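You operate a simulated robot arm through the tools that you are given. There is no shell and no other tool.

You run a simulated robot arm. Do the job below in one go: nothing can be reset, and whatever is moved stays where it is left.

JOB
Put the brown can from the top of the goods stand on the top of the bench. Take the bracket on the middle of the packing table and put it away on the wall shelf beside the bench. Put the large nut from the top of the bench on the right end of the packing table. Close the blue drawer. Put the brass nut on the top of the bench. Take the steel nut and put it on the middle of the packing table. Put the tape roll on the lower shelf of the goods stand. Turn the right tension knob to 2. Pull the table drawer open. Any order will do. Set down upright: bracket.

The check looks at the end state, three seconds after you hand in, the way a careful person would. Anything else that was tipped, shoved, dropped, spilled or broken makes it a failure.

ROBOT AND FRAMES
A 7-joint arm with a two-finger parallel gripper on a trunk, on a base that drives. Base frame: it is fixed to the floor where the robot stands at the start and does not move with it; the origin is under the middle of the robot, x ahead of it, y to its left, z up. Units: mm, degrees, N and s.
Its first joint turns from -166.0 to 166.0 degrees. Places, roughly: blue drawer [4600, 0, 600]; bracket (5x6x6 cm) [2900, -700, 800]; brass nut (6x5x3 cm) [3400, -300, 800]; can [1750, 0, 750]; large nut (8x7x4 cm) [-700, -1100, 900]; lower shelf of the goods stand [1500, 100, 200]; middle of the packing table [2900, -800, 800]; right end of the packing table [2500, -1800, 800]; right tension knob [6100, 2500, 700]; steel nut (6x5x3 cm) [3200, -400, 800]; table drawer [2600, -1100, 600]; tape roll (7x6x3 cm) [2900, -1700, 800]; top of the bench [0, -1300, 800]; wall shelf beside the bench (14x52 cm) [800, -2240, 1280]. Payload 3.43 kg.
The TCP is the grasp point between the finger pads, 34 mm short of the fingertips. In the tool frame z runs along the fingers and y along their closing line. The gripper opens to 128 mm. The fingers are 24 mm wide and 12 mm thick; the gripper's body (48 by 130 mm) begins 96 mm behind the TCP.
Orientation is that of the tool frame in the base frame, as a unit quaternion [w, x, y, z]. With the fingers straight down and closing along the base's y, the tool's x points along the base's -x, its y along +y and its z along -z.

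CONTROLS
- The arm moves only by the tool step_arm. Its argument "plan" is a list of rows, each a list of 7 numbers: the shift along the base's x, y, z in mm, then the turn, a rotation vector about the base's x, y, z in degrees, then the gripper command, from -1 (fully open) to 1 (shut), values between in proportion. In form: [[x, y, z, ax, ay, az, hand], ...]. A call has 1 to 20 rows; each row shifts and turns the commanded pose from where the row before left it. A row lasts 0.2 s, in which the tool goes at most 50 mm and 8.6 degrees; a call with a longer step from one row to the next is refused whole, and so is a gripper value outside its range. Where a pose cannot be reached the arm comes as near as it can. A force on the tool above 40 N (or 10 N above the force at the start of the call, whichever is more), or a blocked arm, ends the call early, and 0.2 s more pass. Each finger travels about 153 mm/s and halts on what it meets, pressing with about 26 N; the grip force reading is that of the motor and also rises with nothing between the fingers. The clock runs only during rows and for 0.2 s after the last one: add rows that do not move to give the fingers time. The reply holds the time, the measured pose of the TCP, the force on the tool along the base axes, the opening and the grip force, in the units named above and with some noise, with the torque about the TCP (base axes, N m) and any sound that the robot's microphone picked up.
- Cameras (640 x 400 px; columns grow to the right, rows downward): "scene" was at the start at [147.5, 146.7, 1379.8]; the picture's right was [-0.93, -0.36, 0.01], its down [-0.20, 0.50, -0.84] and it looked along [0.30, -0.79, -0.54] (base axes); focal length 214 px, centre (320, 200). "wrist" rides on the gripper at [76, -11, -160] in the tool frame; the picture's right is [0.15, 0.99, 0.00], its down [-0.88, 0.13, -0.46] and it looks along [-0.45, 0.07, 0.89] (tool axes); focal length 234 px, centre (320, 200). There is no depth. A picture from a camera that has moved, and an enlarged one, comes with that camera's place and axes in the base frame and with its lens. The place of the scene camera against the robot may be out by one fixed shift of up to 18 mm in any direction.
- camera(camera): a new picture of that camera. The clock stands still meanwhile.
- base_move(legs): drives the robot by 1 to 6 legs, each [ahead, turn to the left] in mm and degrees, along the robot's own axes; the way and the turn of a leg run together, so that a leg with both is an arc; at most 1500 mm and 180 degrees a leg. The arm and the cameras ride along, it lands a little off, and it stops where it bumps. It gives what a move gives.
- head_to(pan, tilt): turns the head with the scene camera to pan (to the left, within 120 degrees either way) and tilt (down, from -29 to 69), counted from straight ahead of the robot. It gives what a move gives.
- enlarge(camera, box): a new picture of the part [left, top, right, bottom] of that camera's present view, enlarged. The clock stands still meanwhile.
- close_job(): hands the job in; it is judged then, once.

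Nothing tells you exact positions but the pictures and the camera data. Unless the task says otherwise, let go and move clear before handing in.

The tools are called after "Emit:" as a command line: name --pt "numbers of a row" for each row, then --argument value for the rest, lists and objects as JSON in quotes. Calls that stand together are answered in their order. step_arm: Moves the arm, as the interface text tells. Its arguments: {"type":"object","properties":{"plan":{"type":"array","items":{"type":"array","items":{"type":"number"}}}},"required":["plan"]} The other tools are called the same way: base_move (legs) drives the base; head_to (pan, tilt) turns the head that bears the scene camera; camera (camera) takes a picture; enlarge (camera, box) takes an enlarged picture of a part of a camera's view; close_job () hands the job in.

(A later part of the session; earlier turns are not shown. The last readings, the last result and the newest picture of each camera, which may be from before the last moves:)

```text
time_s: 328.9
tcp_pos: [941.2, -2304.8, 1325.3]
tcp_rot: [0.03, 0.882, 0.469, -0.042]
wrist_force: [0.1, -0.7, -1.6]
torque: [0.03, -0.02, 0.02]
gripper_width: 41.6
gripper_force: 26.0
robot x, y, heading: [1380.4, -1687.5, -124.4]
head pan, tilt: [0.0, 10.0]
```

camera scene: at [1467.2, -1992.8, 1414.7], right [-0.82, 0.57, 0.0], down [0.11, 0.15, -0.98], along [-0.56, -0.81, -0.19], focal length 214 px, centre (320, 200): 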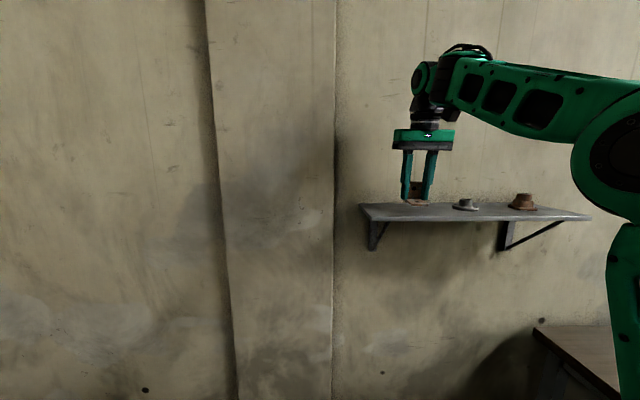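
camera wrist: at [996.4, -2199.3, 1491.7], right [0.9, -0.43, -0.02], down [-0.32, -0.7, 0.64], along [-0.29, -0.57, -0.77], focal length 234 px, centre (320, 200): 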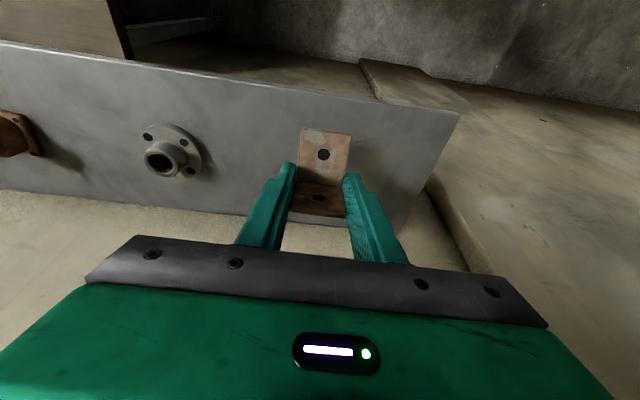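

Emit:
step_arm --pt "0 0 0 2.6 -1.7 0 1" --pt "0 0 0 0 0 0 1"

Emit:
step_arm --pt "0 0 -4 0 0 0 1" --pt "0 0 0 0 0 0 1"

Emit:
step_arm --pt "0 0 -3 0 0 0 1" --pt "0 0 0 0 0 0 1"

```text
time_s: 329.3
tcp_pos: [951.1, -2290.5, 1337.0]
tcp_rot: [0.025, 0.883, 0.468, -0.031]
wrist_force: [-7.8, -19.0, -36.5]
torque: [0.45, 0.11, -0.19]
gripper_width: 41.5
gripper_force: 25.7
robot x, y, heading: [1381.5, -1685.4, -124.5]
head pan, tilt: [0.0, 10.0]
stopped in row 2: the force on the tool passed its limit at 70 N (the readings are from after the stop); the commanded pose is now the measured one
```

```text
time_s: 329.9
tcp_pos: [950.5, -2292.5, 1330.9]
tcp_rot: [0.023, 0.883, 0.469, -0.028]
wrist_force: [0.3, 0.6, -1.6]
torque: [0.01, 0.03, 0.0]
gripper_width: 41.2
gripper_force: 26.3
robot x, y, heading: [1384.3, -1688.9, -124.5]
head pan, tilt: [0.0, 10.0]
```

```text
time_s: 330.5
tcp_pos: [949.9, -2292.6, 1328.8]
tcp_rot: [0.022, 0.883, 0.469, -0.028]
wrist_force: [-0.9, 0.0, -0.7]
torque: [-0.05, -0.01, -0.01]
gripper_width: 41.5
gripper_force: 26.7
robot x, y, heading: [1381.7, -1688.7, -124.5]
head pan, tilt: [0.0, 10.0]
```

I'm at the fold limit, so I add back 2° of tilt, move slightly deeper, and continue down.

Emit:
step_arm --pt "0 0 0 -2.0 1.35 0 1" --pt "-7 -10 0 0 0 0 1" --pt "0 0 0 0 0 0 1"

Emit:
camera --camera "wrist"

```text
time_s: 331.3
tcp_pos: [943.1, -2301.0, 1328.0]
tcp_rot: [0.033, 0.881, 0.469, -0.047]
wrist_force: [-0.4, -0.1, -1.3]
torque: [-0.03, -0.01, 0.01]
gripper_width: 41.3
gripper_force: 25.9
robot x, y, heading: [1384.6, -1688.2, -124.2]
head pan, tilt: [0.0, 10.0]
```

```text
taken
camera wrist: at [983.7, -2218.4, 1478.3], right [0.9, -0.43, 0.0], down [-0.36, -0.75, 0.55], along [-0.24, -0.5, -0.83], focal length 234 px, centre (320, 200)
```

wrist: 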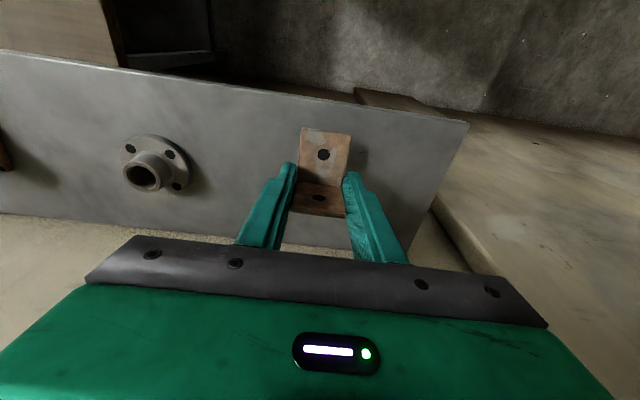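

Emit:
step_arm --pt "0 0 -4 0 0 0 1" --pt "0 0 0 0 0 0 1"

Emit:
step_arm --pt "0 0 -4 0 0 0 1" --pt "0 0 0 0 0 0 1"

```text
time_s: 331.9
tcp_pos: [943.0, -2301.1, 1323.0]
tcp_rot: [0.033, 0.882, 0.469, -0.047]
wrist_force: [-0.4, 0.5, -1.6]
torque: [0.01, -0.02, -0.04]
gripper_width: 41.4
gripper_force: 25.9
robot x, y, heading: [1384.7, -1687.3, -124.4]
head pan, tilt: [0.0, 10.0]
```

```text
time_s: 332.5
tcp_pos: [942.2, -2302.0, 1320.0]
tcp_rot: [0.033, 0.882, 0.468, -0.046]
wrist_force: [0.0, 0.4, -1.9]
torque: [0.0, -0.01, 0.01]
gripper_width: 41.7
gripper_force: 26.0
robot x, y, heading: [1383.6, -1688.0, -124.5]
head pan, tilt: [0.0, 10.0]
```

Emit:
step_arm --pt "0 0 -4 0 0 0 1" --pt "0 0 0 0 0 0 1"

Emit:
step_arm --pt "0 0 -3 0 0 0 1" --pt "0 0 0 0 0 0 1"

```text
time_s: 333.1
tcp_pos: [941.6, -2301.7, 1316.4]
tcp_rot: [0.032, 0.882, 0.468, -0.046]
wrist_force: [-0.4, -0.3, -2.0]
torque: [0.03, -0.02, 0.02]
gripper_width: 41.5
gripper_force: 26.0
robot x, y, heading: [1381.8, -1683.1, -124.5]
head pan, tilt: [0.0, 10.0]
```

```text
time_s: 333.7
tcp_pos: [943.2, -2300.9, 1314.3]
tcp_rot: [0.032, 0.882, 0.468, -0.046]
wrist_force: [0.0, -0.3, -2.4]
torque: [0.03, 0.03, 0.01]
gripper_width: 41.2
gripper_force: 26.0
robot x, y, heading: [1383.2, -1683.2, -124.3]
head pan, tilt: [0.0, 10.0]
```

Emit:
enlarge --camera "scene" --box '[350, 130, 490, 230]'

```text
4.00 times, centred on (420, 180) of scene
camera zoom: at [1467.2, -1992.8, 1414.7], right [-0.82, 0.57, 0.0], down [0.11, 0.15, -0.98], along [-0.56, -0.81, -0.19], focal length 858 px, centre (-80, 280)
```

zoom: 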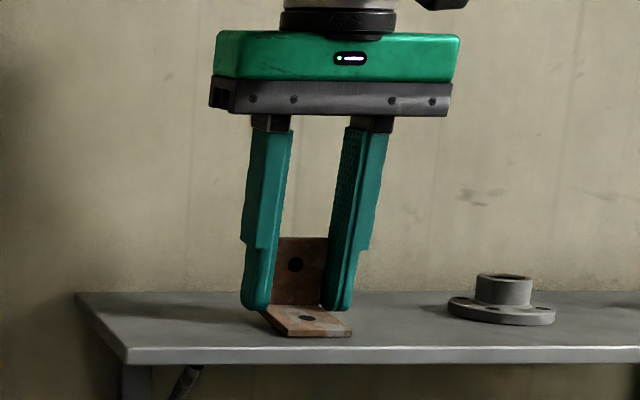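

Emit:
step_arm --pt "0 0 -3 0 0 0 1" --pt "0 0 0 0 0 0 1"

Emit:
step_arm --pt "0 0 -2.5 0 0 0 1" --pt "0 0 0 0 0 0 1"

```text
time_s: 334.3
tcp_pos: [942.9, -2301.4, 1310.4]
tcp_rot: [0.032, 0.882, 0.468, -0.047]
wrist_force: [-1.5, -2.7, 13.3]
torque: [0.51, -0.02, 0.02]
gripper_width: 41.5
gripper_force: 25.5
robot x, y, heading: [1384.3, -1686.4, -124.3]
head pan, tilt: [0.0, 10.0]
```

```text
time_s: 334.9
tcp_pos: [942.9, -2302.3, 1308.2]
tcp_rot: [0.033, 0.882, 0.468, -0.046]
wrist_force: [-1.1, 1.5, 3.1]
torque: [0.28, -0.04, 0.01]
gripper_width: 41.3
gripper_force: 25.8
robot x, y, heading: [1379.5, -1685.6, -124.5]
head pan, tilt: [0.0, 10.0]
```

Contact with the shelf (top ≈ 1268), and the bracket is pivoting flat in the grip. One more small press, then a look.

Emit:
step_arm --pt "0 0 -2 0 0 0 1" --pt "0 0 0 0 0 0 1"

Emit:
enlarge --camera "scene" --box '[350, 130, 490, 230]'

```text
time_s: 335.5
tcp_pos: [943.9, -2302.4, 1306.2]
tcp_rot: [0.032, 0.882, 0.468, -0.047]
wrist_force: [-0.9, -2.0, 13.1]
torque: [0.52, -0.02, 0.0]
gripper_width: 41.5
gripper_force: 26.2
robot x, y, heading: [1380.7, -1688.3, -124.3]
head pan, tilt: [0.0, 10.0]
```

```text
4.00 times, centred on (420, 180) of scene
camera zoom: at [1467.5, -1992.5, 1414.8], right [-0.82, 0.57, 0.0], down [0.11, 0.15, -0.98], along [-0.56, -0.81, -0.19], focal length 858 px, centre (-80, 280)
```

zoom: 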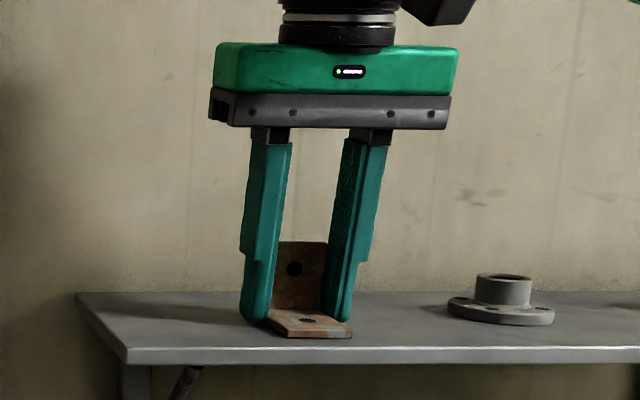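

The bracket stands on the shelf. I open gently.

Emit:
step_arm --pt "0 0 0 0 0 0 0.28" --pt "0 0 0 0 0 0 0.2" --pt "0 0 0 0 0 0 0.0" --pt "0 0 0 0 0 0 -0.1" --pt "0 0 0 0 0 0 -0.1"

Emit:
enlarge --camera "scene" --box '[350, 130, 490, 230]'

Emit:
camera --camera "wrist"

```text
time_s: 336.7
tcp_pos: [943.7, -2302.3, 1305.5]
tcp_rot: [0.032, 0.882, 0.468, -0.047]
wrist_force: [-0.6, 0.6, 0.3]
torque: [0.0, 0.01, -0.01]
gripper_width: 70.6
gripper_force: 0.0
robot x, y, heading: [1383.6, -1685.8, -124.4]
head pan, tilt: [0.0, 10.0]
```

```text
4.00 times, centred on (420, 180) of scene
camera zoom: at [1467.2, -1992.8, 1414.8], right [-0.82, 0.57, 0.0], down [0.11, 0.15, -0.98], along [-0.56, -0.81, -0.19], focal length 858 px, centre (-80, 280)
```

zoom: 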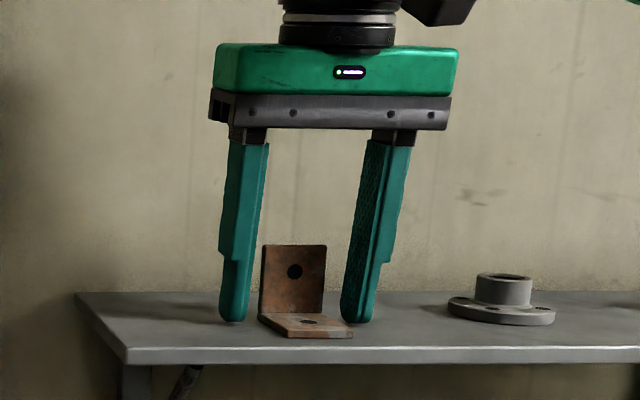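

```text
taken
camera wrist: at [983.7, -2218.6, 1455.7], right [0.9, -0.43, 0.0], down [-0.36, -0.75, 0.55], along [-0.24, -0.5, -0.83], focal length 234 px, centre (320, 200)
```

wrist: 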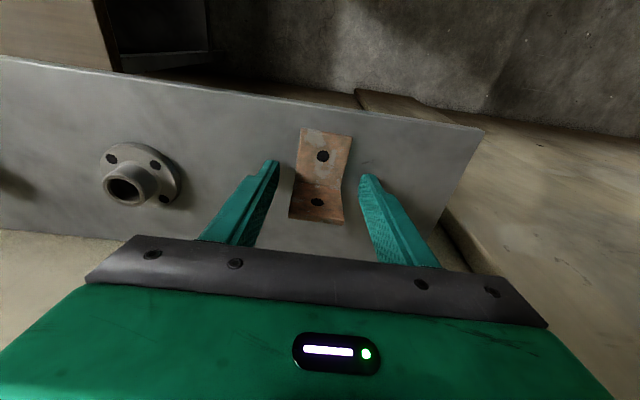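

The bracket stands upright on the shelf. I slide the open fingers straight back away from the wall.

Emit:
step_arm --pt "0 0 5 0 0 0 -0.1" --pt "17 25 0 0 0 0 -0.1" --pt "17 25 0 0 0 0 -0.1" --pt "17 25 0 0 0 0 -0.1" --pt "17 25 0 0 0 0 -0.1" --pt "17 25 0 0 0 0 -0.1"

Emit:
enlarge --camera "scene" --box '[350, 130, 560, 280]'

```text
time_s: 338.1
tcp_pos: [1028.4, -2178.1, 1309.7]
tcp_rot: [0.033, 0.882, 0.469, -0.046]
wrist_force: [0.6, -0.3, 0.2]
torque: [0.03, 0.0, 0.01]
gripper_width: 70.5
gripper_force: 0.0
robot x, y, heading: [1382.4, -1686.0, -124.4]
head pan, tilt: [0.0, 10.0]
```

```text
2.67 times, centred on (455, 205) of scene
camera zoom: at [1467.0, -1993.1, 1414.7], right [-0.82, 0.57, 0.0], down [0.11, 0.15, -0.98], along [-0.56, -0.81, -0.19], focal length 572 px, centre (-40, 187)
```

zoom: 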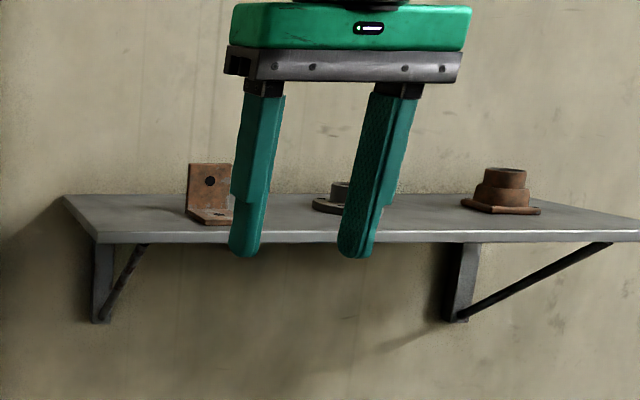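

Bracket is upright and clear. I lower and tuck the arm.

Emit:
step_arm --pt "3 4 -40 0 0 0 -0.1" --pt "3 4 -40 2.7 -1.8 0 -0.1" --pt "0 0 -40 2.7 -1.8 0 -0.5" --pt "0 0 -40 0 0 0 -1" --pt "0 0 -40 0 0 0 -1" --pt "-36 22 0 0 0 0 -1" --pt "-36 22 0 0 0 0 -1" --pt "-36 22 0 0 0 0 -1" --pt "-36 22 0 0 0 0 -1" --pt "-30 20 0 0 0 0 -1"

Emit:
camera --camera "scene"

```text
time_s: 340.3
tcp_pos: [859.5, -2061.3, 1110.1]
tcp_rot: [0.005, 0.883, 0.469, 0.003]
wrist_force: [0.3, -0.4, 1.0]
torque: [0.02, 0.02, 0.02]
gripper_width: 127.9
gripper_force: 0.0
robot x, y, heading: [1381.1, -1688.0, -124.4]
head pan, tilt: [0.0, 10.0]
```

```text
taken
camera scene: at [1467.5, -1992.7, 1414.8], right [-0.82, 0.57, 0.0], down [0.11, 0.15, -0.98], along [-0.56, -0.81, -0.19], focal length 214 px, centre (320, 200)
```

scene: 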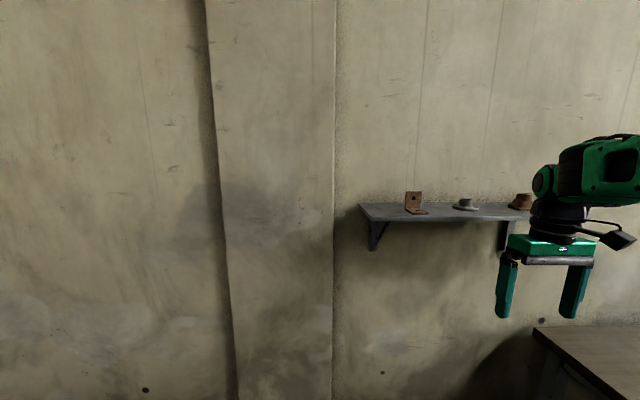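

Bracket job done. Now the far jobs: the blue drawer and the tension knob. I drive back to the open floor and turn toward the machines.

Emit:
base_move --legs '[[0, 61.7], [-830, 0], [0, 10.4], [-1390, 0], [0, 112.8]]'

Emit:
head_to --pan 0 --tilt 15

Emit:
camera --camera "scene"

```text
time_s: 360.6
tcp_pos: [655.3, 569.0, 1109.7]
tcp_rot: [-0.004, -0.506, 0.863, 0.005]
wrist_force: [0.3, -0.8, 0.2]
torque: [0.02, -0.01, -0.01]
gripper_width: 127.9
gripper_force: 0.0
robot x, y, heading: [185.8, 134.6, 60.3]
head pan, tilt: [0.0, 10.0]
```

```text
time_s: 361.2
tcp_pos: [649.5, 555.4, 1117.1]
tcp_rot: [0.001, -0.505, 0.863, 0.01]
wrist_force: [0.0, -0.4, -0.9]
torque: [0.01, -0.03, 0.02]
gripper_width: 127.9
gripper_force: 0.1
robot x, y, heading: [188.8, 134.1, 60.4]
head pan, tilt: [0.0, 15.0]
```

```text
taken
camera scene: at [88.7, 423.5, 1406.6], right [0.87, -0.49, 0.0], down [-0.13, -0.24, -0.96], along [0.48, 0.84, -0.27], focal length 214 px, centre (320, 200)
```

scene: 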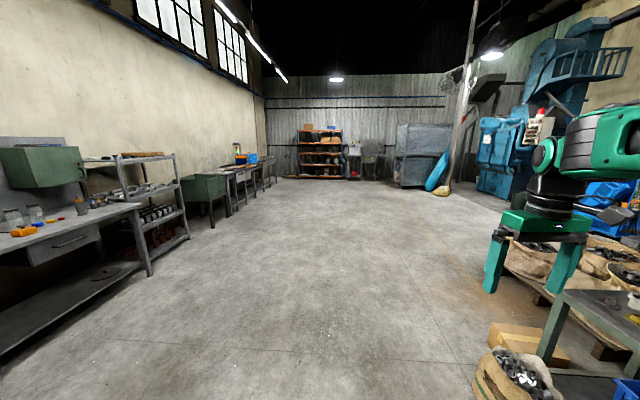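

The floor is open. I go on toward the machines.

Emit:
base_move --legs '[[1250, 0], [0, -43], [1500, 0]]'

Emit:
camera --camera "scene"

```text
time_s: 377.1
tcp_pos: [2866.2, 1688.7, 1116.7]
tcp_rot: [0.005, -0.159, 0.987, 0.008]
wrist_force: [-0.7, -0.8, 0.5]
torque: [0.01, 0.0, 0.01]
gripper_width: 128.2
gripper_force: 0.0
robot x, y, heading: [2242.1, 1692.6, 18.0]
head pan, tilt: [0.0, 15.0]
```

```text
taken
camera scene: at [2368.3, 1971.2, 1406.6], right [0.31, -0.95, 0.0], down [-0.26, -0.08, -0.96], along [0.92, 0.3, -0.27], focal length 214 px, centre (320, 200)
```

scene: 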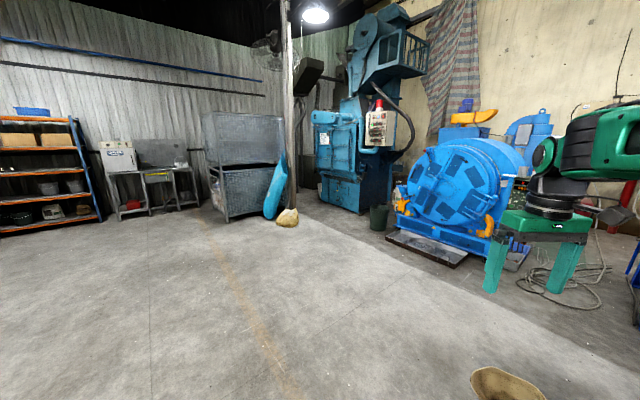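

Emit:
enlarge --camera "scene" --box '[300, 80, 460, 240]'

Emit:
head_to --pan -40 --tilt 20

Emit:
camera --camera "scene"

```text
2.50 times, centred on (380, 160) of scene
camera zoom: at [2368.3, 1971.2, 1406.6], right [0.31, -0.95, 0.0], down [-0.26, -0.08, -0.96], along [0.92, 0.3, -0.27], focal length 536 px, centre (170, 300)
```

zoom: 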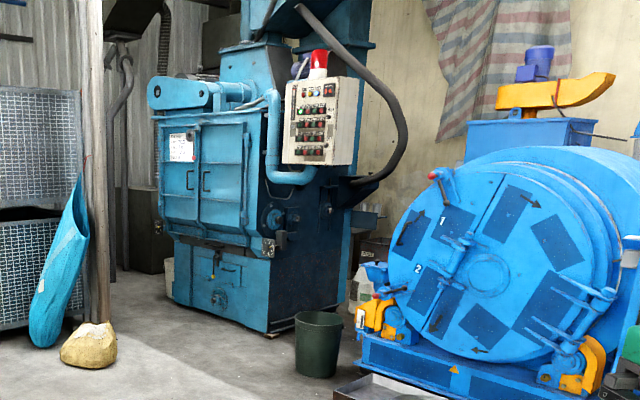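

```text
time_s: 378.1
tcp_pos: [2853.0, 1685.1, 1124.2]
tcp_rot: [0.011, -0.158, 0.987, 0.009]
wrist_force: [0.1, 0.4, 0.0]
torque: [0.02, 0.02, 0.0]
gripper_width: 128.0
gripper_force: 0.2
robot x, y, heading: [2241.2, 1692.7, 17.9]
head pan, tilt: [-40.0, 20.0]
```

```text
taken
camera scene: at [2365.7, 1907.5, 1398.8], right [-0.37, -0.93, 0.01], down [-0.33, 0.12, -0.94], along [0.87, -0.35, -0.35], focal length 214 px, centre (320, 200)
```

scene: 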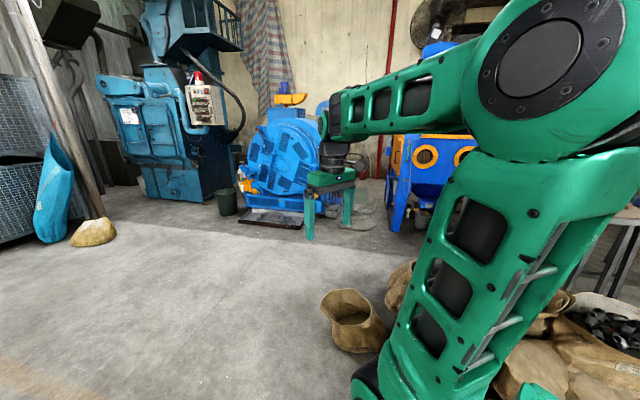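

I can't yet make out the knob at about (6100, 2500). I drive nearer and look again.

Emit:
base_move --legs '[[0, 2], [1500, 0]]'

Emit:
head_to --pan -10 --tilt 20

Emit:
camera --camera "scene"

```text
time_s: 386.1
tcp_pos: [4269.6, 2225.3, 1123.5]
tcp_rot: [0.011, -0.178, 0.984, 0.009]
wrist_force: [0.5, -0.2, -0.3]
torque: [0.01, 0.01, 0.02]
gripper_width: 128.0
gripper_force: 0.0
robot x, y, heading: [3663.9, 2210.0, 19.9]
head pan, tilt: [-40.0, 20.0]
```

```text
time_s: 387.1
tcp_pos: [4257.0, 2220.6, 1131.5]
tcp_rot: [0.017, -0.176, 0.984, 0.011]
wrist_force: [0.1, 0.1, 0.5]
torque: [0.0, 0.0, 0.02]
gripper_width: 128.1
gripper_force: 0.1
robot x, y, heading: [3662.8, 2210.0, 19.9]
head pan, tilt: [-10.0, 20.0]
```

```text
taken
camera scene: at [3780.1, 2477.3, 1398.5], right [0.17, -0.98, 0.0], down [-0.35, -0.06, -0.94], along [0.92, 0.16, -0.35], focal length 214 px, centre (320, 200)
```

scene: 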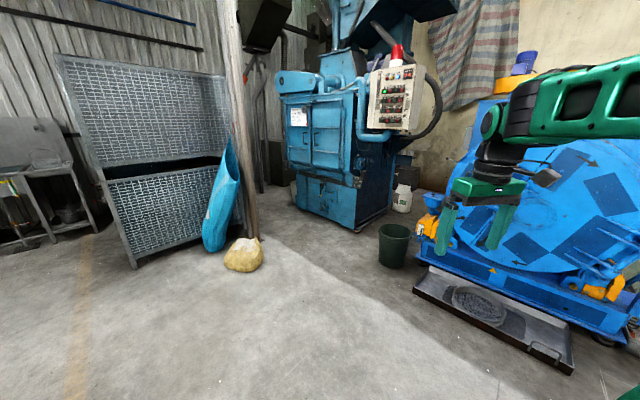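

Emit:
enlarge --camera "scene" --box '[270, 50, 450, 250]'

Emit:
enlarge --camera "scene" --box '[315, 140, 415, 230]'

```text
2.00 times, centred on (360, 150) of scene
camera zoom: at [3780.1, 2477.3, 1398.5], right [0.17, -0.98, 0.0], down [-0.35, -0.06, -0.94], along [0.92, 0.16, -0.35], focal length 429 px, centre (240, 300)
```

zoom: 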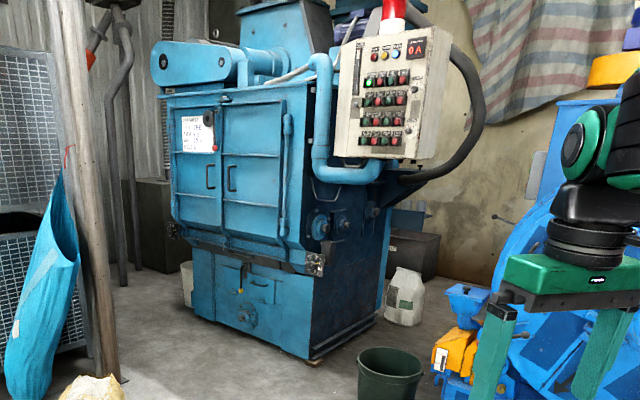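

```text
4.44 times, centred on (365, 185) of scene
camera zoom: at [3780.1, 2477.3, 1398.5], right [0.17, -0.98, 0.0], down [-0.35, -0.06, -0.94], along [0.92, 0.16, -0.35], focal length 953 px, centre (120, 267)
```

zoom: 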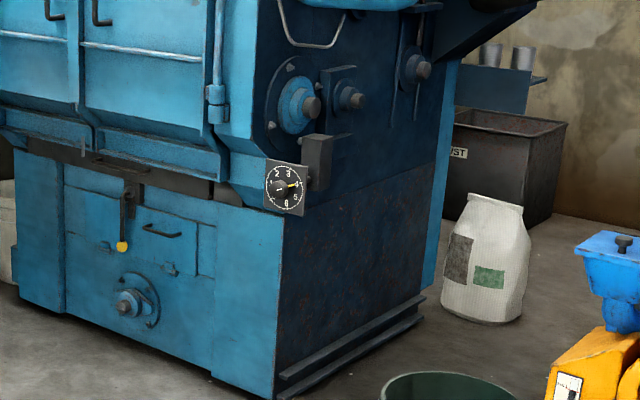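

The dial is at the machine's corner, near (6110, 2460, 750), pointer near 4. I drive closer.

Emit:
base_move --legs '[[0, 3.4], [1300, 0], [0, -43]]'

Emit:
head_to --pan 0 --tilt 20

Emit:
camera --camera "scene"

```text
time_s: 396.4
tcp_pos: [5334.7, 2356.3, 1130.7]
tcp_rot: [0.02, 0.168, 0.986, 0.004]
wrist_force: [-0.2, -0.5, 0.4]
torque: [-0.02, 0.01, 0.0]
gripper_width: 127.9
gripper_force: 0.0
robot x, y, heading: [4870.2, 2739.3, -19.9]
head pan, tilt: [-10.0, 20.0]
```

```text
time_s: 397.1
tcp_pos: [5322.5, 2362.0, 1137.9]
tcp_rot: [0.025, 0.169, 0.985, 0.003]
wrist_force: [-0.7, 0.0, 0.0]
torque: [-0.01, -0.01, 0.01]
gripper_width: 128.1
gripper_force: 0.0
robot x, y, heading: [4873.0, 2739.9, -19.7]
head pan, tilt: [0.0, 20.0]
```

```text
taken
camera scene: at [5147.3, 2884.2, 1398.5], right [-0.34, -0.94, 0.0], down [-0.33, 0.12, -0.93], along [0.88, -0.31, -0.35], focal length 214 px, centre (320, 200)
```

scene: 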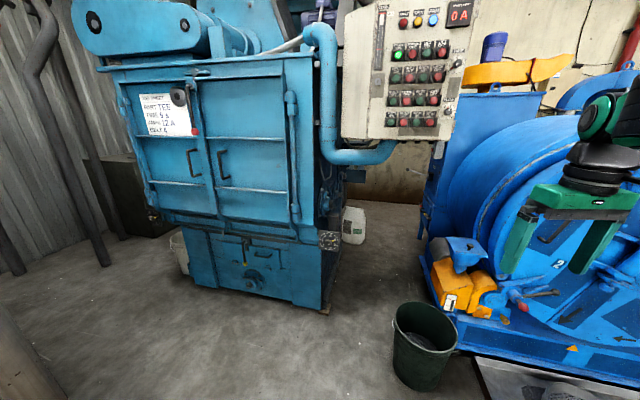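

Emit:
enlarge --camera "scene" --box '[290, 190, 370, 290]'

Emit:
enlarge --camera "scene" --box '[130, 180, 350, 320]'

```text
4.00 times, centred on (330, 240) of scene
camera zoom: at [5147.3, 2884.2, 1398.5], right [-0.34, -0.94, 0.0], down [-0.33, 0.12, -0.93], along [0.88, -0.31, -0.35], focal length 858 px, centre (280, 40)
```

zoom: 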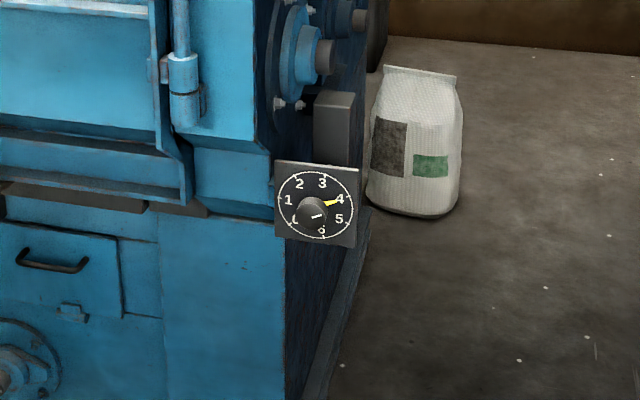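

```text
2.86 times, centred on (240, 250) of scene
camera zoom: at [5147.3, 2884.2, 1398.5], right [-0.34, -0.94, 0.0], down [-0.33, 0.12, -0.93], along [0.88, -0.31, -0.35], focal length 613 px, centre (549, 57)
```

zoom: 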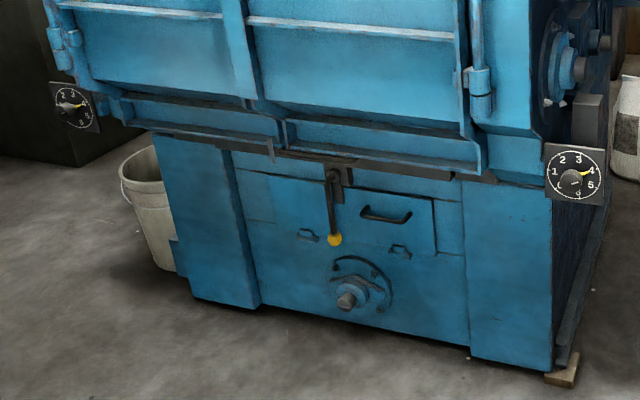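

The dial's centre is near (6187, 2460, 723), facing about (-0.71, 0.70). I reposition the base to reach it squarely.

Emit:
base_move --legs '[[0, 37], [446, 0], [0, -42.5]]'

Emit:
head_to --pan 0 --tilt 35

Emit:
camera --camera "scene"

Emit:
enlarge --camera "scene" --box '[250, 150, 390, 250]'

```text
time_s: 404.0
tcp_pos: [5704.8, 2445.3, 1137.3]
tcp_rot: [0.025, 0.219, 0.975, 0.002]
wrist_force: [-0.4, 0.2, -0.1]
torque: [-0.01, 0.0, 0.02]
gripper_width: 127.7
gripper_force: 0.1
robot x, y, heading: [5305.2, 2875.9, -25.8]
head pan, tilt: [0.0, 20.0]
```

```text
time_s: 404.8
tcp_pos: [5693.6, 2452.3, 1145.0]
tcp_rot: [0.031, 0.219, 0.975, -0.001]
wrist_force: [0.1, -0.1, 0.2]
torque: [-0.01, 0.04, -0.02]
gripper_width: 128.1
gripper_force: 0.1
robot x, y, heading: [5305.3, 2878.7, -25.3]
head pan, tilt: [0.0, 35.0]
```

```text
taken
camera scene: at [5587.1, 2997.6, 1374.8], right [-0.43, -0.9, 0.0], down [-0.53, 0.25, -0.81], along [0.73, -0.35, -0.58], focal length 214 px, centre (320, 200)
```

scene: 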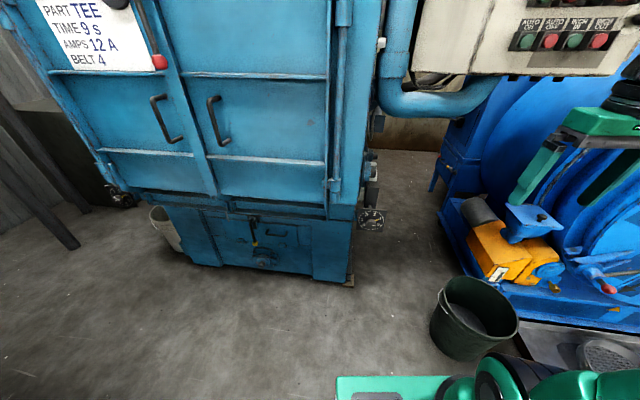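

```text
4.00 times, centred on (320, 200) of scene
camera zoom: at [5587.1, 2997.6, 1374.8], right [-0.43, -0.9, 0.0], down [-0.53, 0.25, -0.81], along [0.73, -0.35, -0.58], focal length 858 px, centre (320, 200)
```

zoom: 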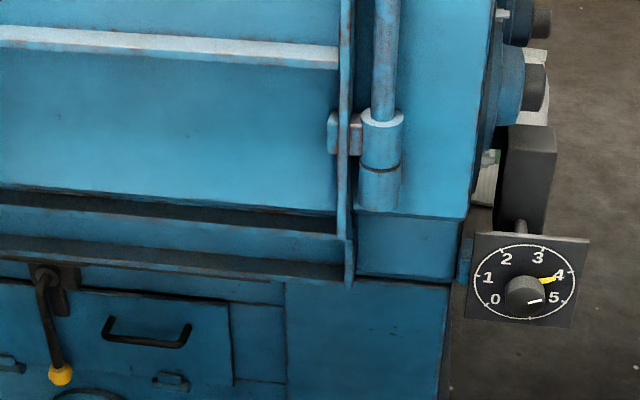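

The dial reads 0–5 with the pointer at 4; it is about (6139, 2480, 746). I back off 100 mm for elbow room, then swing the tool to horizontal, facing the dial.

Emit:
base_move --legs '[[-100, 0]]'

Emit:
step_arm --pt "30 5 -5 0 0 -7 -1" --pt "30 5 -5 0 0 -7 -1" --pt "30 5 -5 0 0 -6 -1" --pt "30 8 -15 -5.8 -5.7 0 -1" --pt "30 8 -15 -5.8 -5.7 0 -1" --pt "30 8 -15 -5.8 -5.7 0 -1" --pt "30 8 -15 -5.8 -5.7 0 -1" --pt "30 8 -15 -5.8 -5.7 0 -1" --pt "30 8 -15 -5.8 -5.7 0 -1"

Emit:
camera --camera "scene"

```text
time_s: 405.9
tcp_pos: [5603.7, 2495.7, 1143.6]
tcp_rot: [0.032, 0.219, 0.975, -0.001]
wrist_force: [-0.7, 0.7, -0.2]
torque: [-0.02, 0.0, -0.03]
gripper_width: 128.0
gripper_force: 0.1
robot x, y, heading: [5212.7, 2923.4, -25.6]
head pan, tilt: [0.0, 35.0]
```

```text
time_s: 407.9
tcp_pos: [5858.7, 2565.0, 1045.6]
tcp_rot: [0.415, 0.342, 0.826, -0.168]
wrist_force: [-0.2, -0.5, 0.6]
torque: [0.05, -0.03, 0.02]
gripper_width: 128.0
gripper_force: 0.0
robot x, y, heading: [5214.8, 2915.4, -25.5]
head pan, tilt: [0.0, 35.0]
```

```text
taken
camera scene: at [5496.1, 3041.0, 1374.8], right [-0.43, -0.9, 0.0], down [-0.53, 0.25, -0.81], along [0.73, -0.35, -0.58], focal length 214 px, centre (320, 200)
```

scene: 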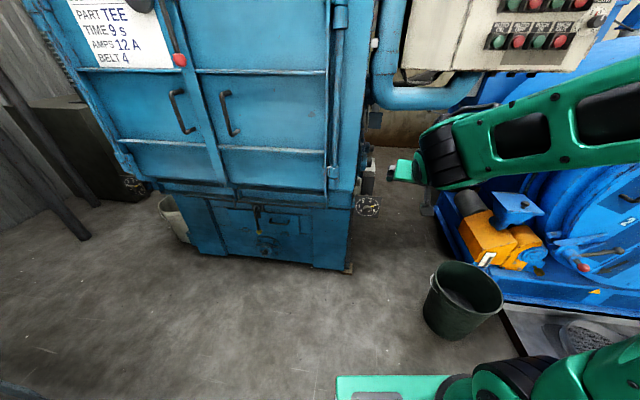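

Halfway there. I finish pitching to horizontal and go to a standoff in front of the dial.

Emit:
step_arm --pt "32 6 -28 -5.15 -5.23 0 -1" --pt "32 6 -28 -5.15 -5.23 0 -1" --pt "32 6 -28 -5.15 -5.23 0 -1" --pt "32 6 -28 -5.15 -5.23 0 -1" --pt "32 6 -28 -5.15 -5.23 0 -1" --pt "0 0 0 0 0 0 -1"

Emit:
camera --camera "wrist"

Emit:
camera --camera "scene"

```text
time_s: 409.3
tcp_pos: [6022.0, 2594.6, 905.9]
tcp_rot: [0.655, 0.269, 0.654, -0.265]
wrist_force: [0.1, -0.2, -0.3]
torque: [0.0, -0.01, -0.05]
gripper_width: 128.1
gripper_force: 0.0
robot x, y, heading: [5212.7, 2920.2, -25.7]
head pan, tilt: [0.0, 35.0]
```

```text
taken
camera wrist: at [5899.4, 2697.3, 830.4], right [0.69, 0.71, -0.14], down [-0.24, 0.41, 0.88], along [0.68, -0.58, 0.45], focal length 234 px, centre (320, 200)
```

wrist: 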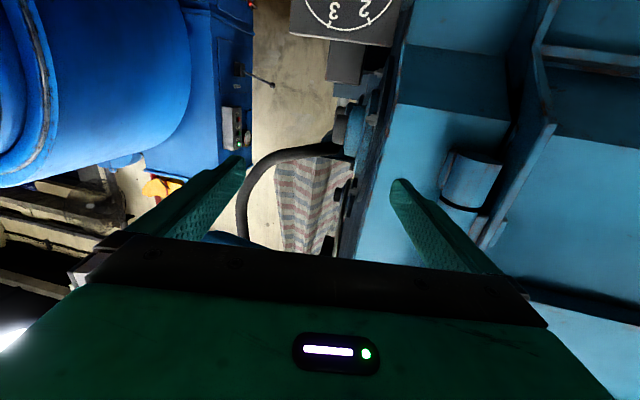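

```text
taken
camera scene: at [5496.7, 3041.0, 1374.7], right [-0.43, -0.9, 0.0], down [-0.53, 0.25, -0.81], along [0.73, -0.35, -0.58], focal length 214 px, centre (320, 200)
```

scene: 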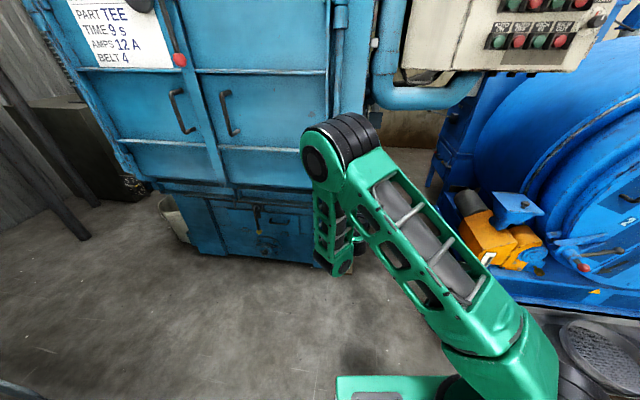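

The tool now faces the dial horizontally. I lower to the dial's height.

Emit:
step_arm --pt "-6 6 -35 0 0 0 -1" --pt "-6 6 -35 0 0 0 -1" --pt "0 0 -40 0 0 0 -1" --pt "0 0 -40 0 0 0 -1" --pt "0 0 0 0 0 0 -1"

Emit:
camera --camera "wrist"

Emit:
enlarge --camera "wrist" --box '[220, 80, 420, 240]'

```text
time_s: 410.5
tcp_pos: [6008.4, 2608.0, 757.4]
tcp_rot: [0.654, 0.271, 0.654, -0.265]
wrist_force: [-0.4, 0.3, -0.5]
torque: [-0.01, 0.03, 0.05]
gripper_width: 128.0
gripper_force: 0.0
robot x, y, heading: [5212.8, 2920.8, -25.6]
head pan, tilt: [0.0, 35.0]
```

```text
taken
camera wrist: at [5886.4, 2710.5, 681.1], right [0.69, 0.71, -0.14], down [-0.24, 0.41, 0.88], along [0.68, -0.58, 0.45], focal length 234 px, centre (320, 200)
```

wrist: 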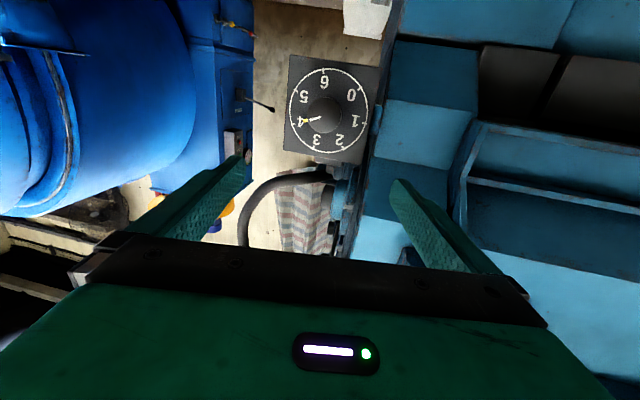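

```text
2.50 times, centred on (320, 160) of wrist
camera zoom: at [5886.4, 2710.5, 681.1], right [0.69, 0.71, -0.14], down [-0.24, 0.41, 0.88], along [0.68, -0.58, 0.45], focal length 585 px, centre (320, 300)
```

zoom: 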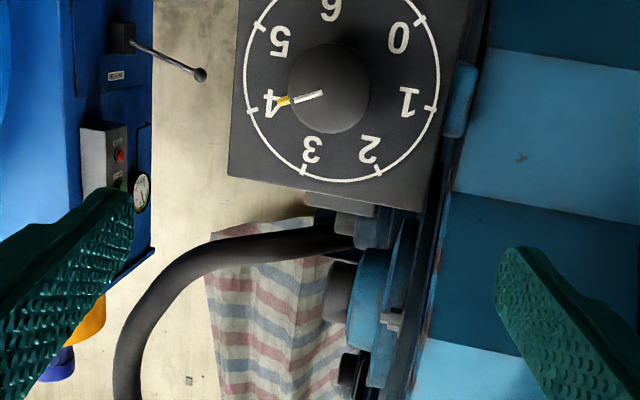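

The dial runs 0–6 with even steps, pointer exactly at 4; to reach 2 the knob must turn about 103° counter-clockwise. The dial faces about 149°, so I yaw the tool and line up with its centre.

Emit:
step_arm --pt "8 -22 -11 0 0 6.8 -1" --pt "8 -22 -12 0 0 6.8 -1" --pt "7 -21 -11 0 0 0 -1" --pt "0 0 0 0 0 0 -1"

Emit:
camera --camera "wrist"

Emit:
enlarge --camera "wrist" --box '[220, 80, 420, 240]'

```text
time_s: 411.5
tcp_pos: [6031.6, 2541.7, 722.2]
tcp_rot: [0.681, 0.19, 0.682, -0.185]
wrist_force: [0.2, 0.2, -0.3]
torque: [0.02, 0.0, 0.0]
gripper_width: 128.0
gripper_force: 0.1
robot x, y, heading: [5215.0, 2921.9, -25.5]
head pan, tilt: [0.0, 35.0]
```

```text
taken
camera wrist: at [5888.7, 2613.8, 646.8], right [0.51, 0.85, -0.14], down [-0.32, 0.34, 0.88], along [0.8, -0.4, 0.45], focal length 234 px, centre (320, 200)
```

wrist: 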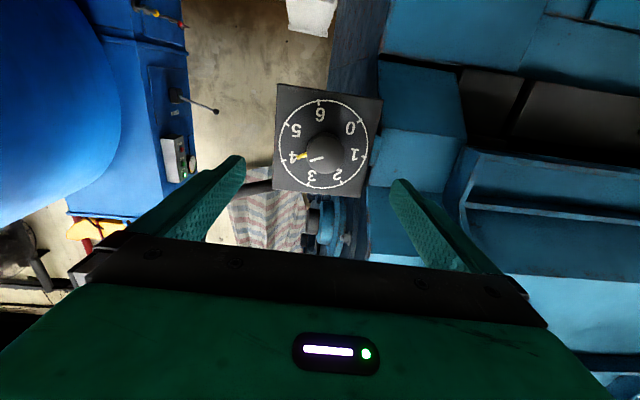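

```text
2.50 times, centred on (320, 160) of wrist
camera zoom: at [5888.7, 2613.8, 646.8], right [0.51, 0.85, -0.14], down [-0.32, 0.34, 0.88], along [0.8, -0.4, 0.45], focal length 585 px, centre (320, 300)
```

zoom: 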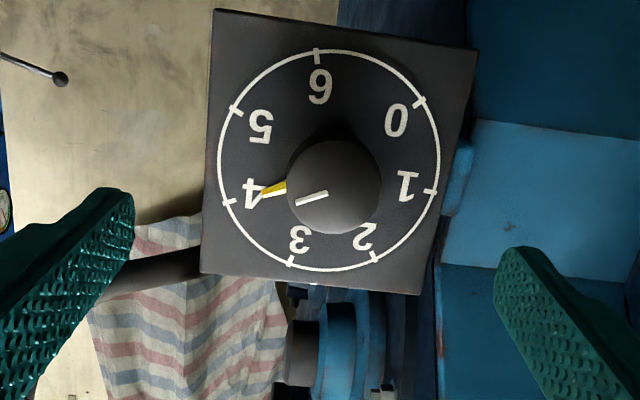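

The tool axis now lines up with the dial at about (6153, 2475, 721). I pre-roll the wrist by -51° so there is room for the turn, and narrow the opening.

Emit:
step_arm --pt "1 2 0 7.17 -4.56 0 -0.15" --pt "1 2 0 7.17 -4.56 0 -0.15" --pt "1 2 0 7.17 -4.56 0 -0.15" --pt "1 2 0 7.17 -4.56 0 -0.15" --pt "0 0 0 7.17 -4.56 0 -0.15" --pt "0 0 0 7.17 -4.56 0 -0.15" --pt "0 0 0 0 0 0 -0.15"

Emit:
camera --camera "wrist"

```text
time_s: 413.1
tcp_pos: [6042.4, 2550.5, 723.1]
tcp_rot: [0.702, 0.464, 0.528, 0.119]
wrist_force: [-0.3, 0.8, 0.1]
torque: [-0.01, -0.01, 0.04]
gripper_width: 73.7
gripper_force: 0.0
out of reach, approached as far as the arm can: row 6
robot x, y, heading: [5214.9, 2917.1, -25.4]
head pan, tilt: [0.0, 35.0]
```

```text
taken
camera wrist: at [5934.1, 2677.3, 664.2], right [0.38, 0.63, 0.68], down [-0.71, -0.27, 0.65], along [0.59, -0.73, 0.35], focal length 234 px, centre (320, 200)
```

wrist: 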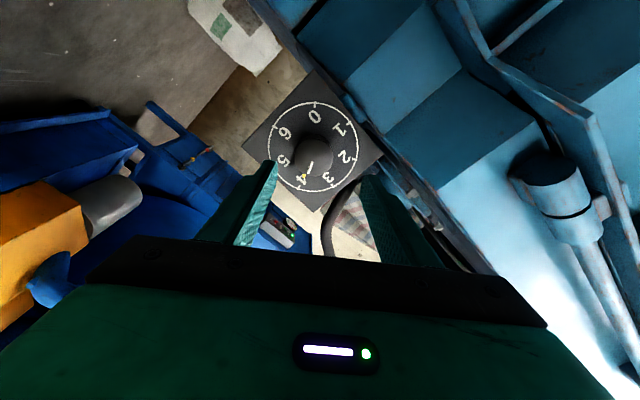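

Roll reached. I move forward along the dial axis, correcting the small offset, then check.

Emit:
step_arm --pt "16 -12 -3 0 0 0 -0.15" --pt "16 -12 -3 0 0 0 -0.15" --pt "16 -11 0 0 0 0 -0.15" --pt "0 0 0 0 0 0 -0.15"

Emit:
camera --camera "wrist"

Emit:
enlarge --camera "wrist" --box '[240, 100, 400, 240]'

```text
time_s: 414.1
tcp_pos: [6089.1, 2515.6, 716.5]
tcp_rot: [0.702, 0.464, 0.526, 0.124]
wrist_force: [0.3, -0.5, -0.4]
torque: [0.0, 0.01, 0.02]
gripper_width: 73.8
gripper_force: 0.1
robot x, y, heading: [5217.6, 2920.3, -25.6]
head pan, tilt: [0.0, 35.0]
```

```text
taken
camera wrist: at [5981.4, 2641.7, 657.4], right [0.37, 0.63, 0.68], down [-0.71, -0.28, 0.64], along [0.59, -0.73, 0.35], focal length 234 px, centre (320, 200)
```

wrist: 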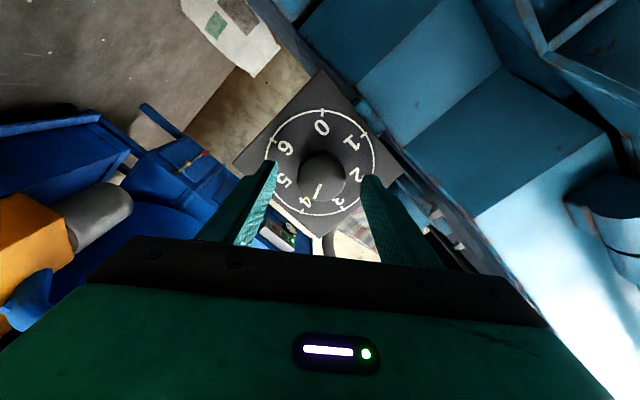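

```text
2.86 times, centred on (320, 170) of wrist
camera zoom: at [5981.4, 2641.7, 657.4], right [0.37, 0.63, 0.68], down [-0.71, -0.28, 0.64], along [0.59, -0.73, 0.35], focal length 669 px, centre (320, 286)
```

zoom: 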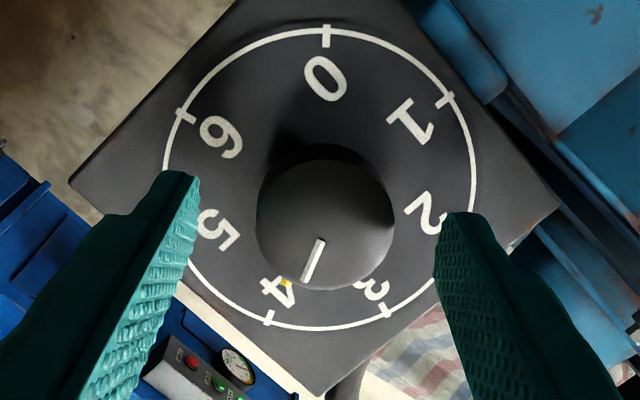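

The knob stands out about 45 mm and sits centred between the fingers. I advance to grip depth.

Emit:
step_arm --pt "10 -6 0 0 0 0 -0.15" --pt "10 -6 0 0 0 0 -0.15" --pt "9 -6 0 0 0 0 -0.15" --pt "0 0 0 0 0 0 -0.15"

Emit:
enlarge --camera "wrist" --box '[240, 100, 400, 240]'

```text
time_s: 415.1
tcp_pos: [6112.3, 2502.2, 727.2]
tcp_rot: [0.706, 0.46, 0.524, 0.124]
wrist_force: [0.1, -0.6, -0.1]
torque: [-0.07, -0.07, 0.01]
gripper_width: 73.7
gripper_force: 0.0
robot x, y, heading: [5212.2, 2917.6, -25.3]
head pan, tilt: [0.0, 35.0]
stopped in row 4: the force on the tool passed its limit at 42 N (the readings are from after the stop); the commanded pose is now the measured one
```

```text
2.86 times, centred on (320, 170) of wrist
camera zoom: at [6002.7, 2628.2, 667.3], right [0.37, 0.63, 0.68], down [-0.72, -0.27, 0.64], along [0.59, -0.72, 0.36], focal length 669 px, centre (320, 286)
```

zoom: 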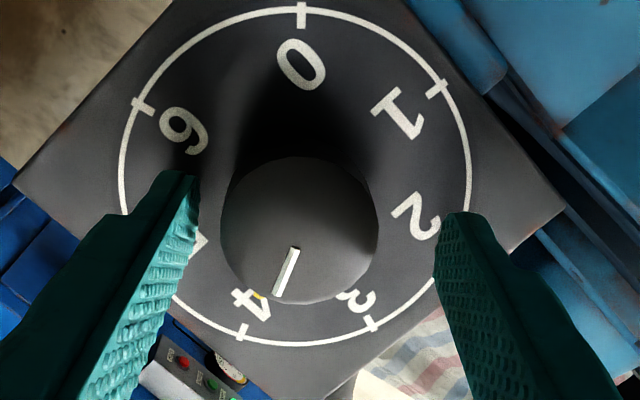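

Something stopped it at 42 N and the tool rose a little. I look at the arm before going on.

Emit:
camera --camera "scene"

Emit:
enlarge --camera "scene" --box '[270, 130, 430, 290]'

```text
taken
camera scene: at [5497.1, 3040.8, 1374.6], right [-0.43, -0.9, 0.0], down [-0.53, 0.25, -0.81], along [0.73, -0.35, -0.59], focal length 214 px, centre (320, 200)
```

scene: 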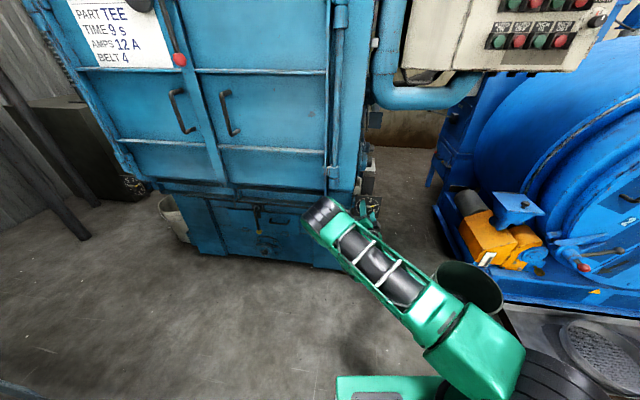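

```text
2.50 times, centred on (350, 210) of scene
camera zoom: at [5497.1, 3040.8, 1374.6], right [-0.43, -0.9, 0.0], down [-0.53, 0.25, -0.81], along [0.73, -0.35, -0.59], focal length 536 px, centre (245, 175)
```

zoom: 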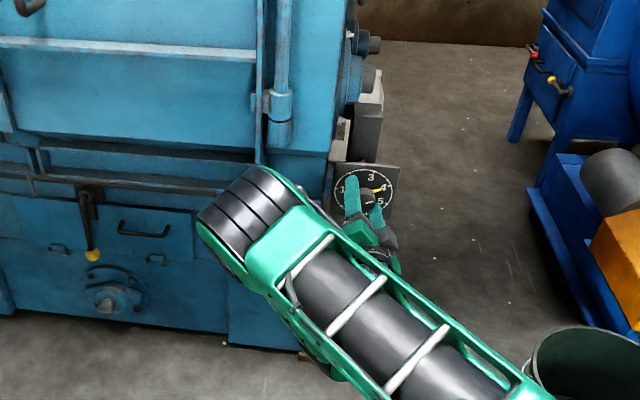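

The arm is folded too tightly, with the elbow near the machine. I pull the tool straight back, then move the base away for a longer, straighter reach.

Emit:
step_arm --pt "-17 11 -2 0 0 0 -0.15" --pt "-17 11 -2 0 0 0 -0.15" --pt "-17 11 -2 0 0 0 -0.15" --pt "-17 11 -2 0 0 0 -0.15" --pt "0 0 0 0 0 0 -0.15"

Emit:
camera --camera "wrist"

```text
time_s: 416.3
tcp_pos: [6045.8, 2546.5, 720.2]
tcp_rot: [0.705, 0.462, 0.525, 0.12]
wrist_force: [0.7, 0.1, 0.2]
torque: [-0.04, -0.02, 0.01]
gripper_width: 73.5
gripper_force: 0.2
robot x, y, heading: [5216.2, 2920.3, -25.5]
head pan, tilt: [0.0, 35.0]
```

```text
taken
camera wrist: at [5938.0, 2672.7, 659.4], right [0.37, 0.64, 0.68], down [-0.72, -0.27, 0.64], along [0.59, -0.72, 0.36], focal length 234 px, centre (320, 200)
```

wrist: 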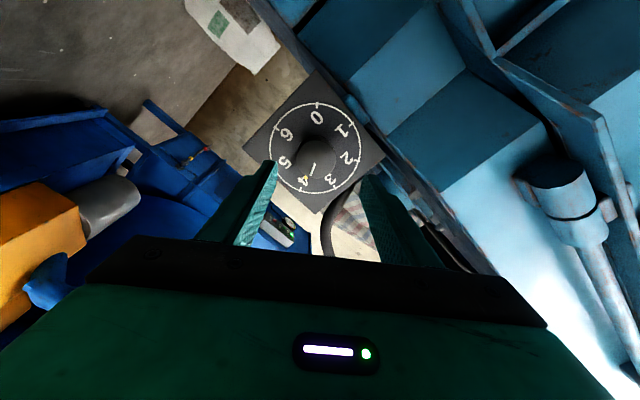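

Emit:
base_move --legs '[[-200, 0]]'

Emit:
step_arm --pt "36 -17 0 0 0 0 -0.15" --pt "36 -17 0 0 0 0 -0.15" --pt "36 -17 0 0 0 0 -0.15" --pt "36 -17 0 0 0 0 -0.15" --pt "36 -17 0 0 0 0 -0.15" --pt "0 0 0 0 0 0 -0.15"

Emit:
camera --camera "scene"

Emit:
camera --camera "wrist"

```text
time_s: 417.9
tcp_pos: [5867.6, 2632.8, 719.7]
tcp_rot: [0.705, 0.462, 0.525, 0.121]
wrist_force: [-0.5, 0.5, 1.0]
torque: [-0.02, 0.04, 0.03]
gripper_width: 73.6
gripper_force: 0.1
robot x, y, heading: [5030.3, 3005.1, -25.3]
head pan, tilt: [0.0, 35.0]
```

```text
time_s: 419.3
tcp_pos: [6037.6, 2552.0, 731.8]
tcp_rot: [0.709, 0.458, 0.521, 0.124]
wrist_force: [0.8, -0.1, -0.4]
torque: [-0.02, -0.02, 0.03]
gripper_width: 73.7
gripper_force: 0.0
robot x, y, heading: [5034.7, 3004.6, -25.5]
head pan, tilt: [0.0, 35.0]
```

```text
taken
camera scene: at [5316.3, 3126.9, 1374.7], right [-0.43, -0.9, 0.0], down [-0.53, 0.25, -0.81], along [0.73, -0.35, -0.58], focal length 214 px, centre (320, 200)
```

scene: 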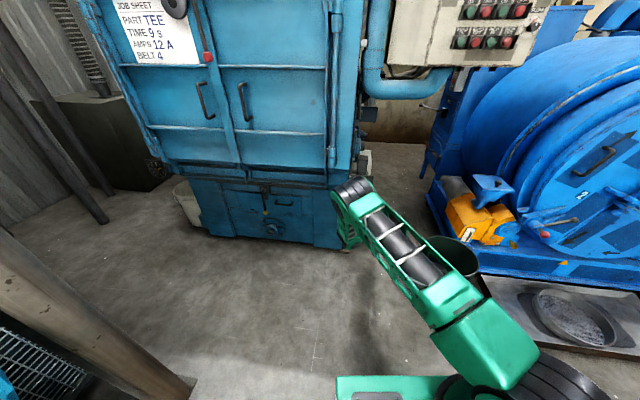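

```text
taken
camera wrist: at [5931.4, 2677.0, 669.8], right [0.36, 0.64, 0.68], down [-0.72, -0.27, 0.64], along [0.59, -0.72, 0.37], focal length 234 px, centre (320, 200)
```

wrist: 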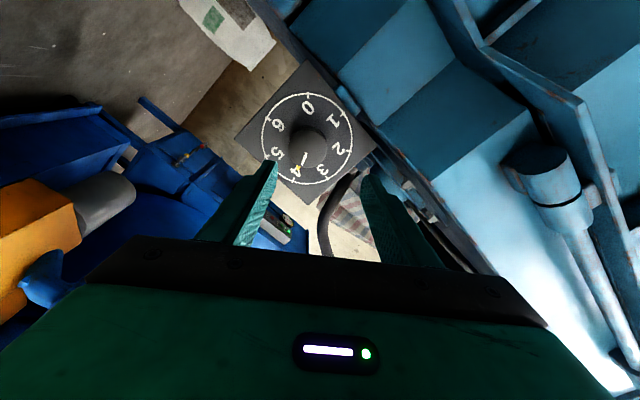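

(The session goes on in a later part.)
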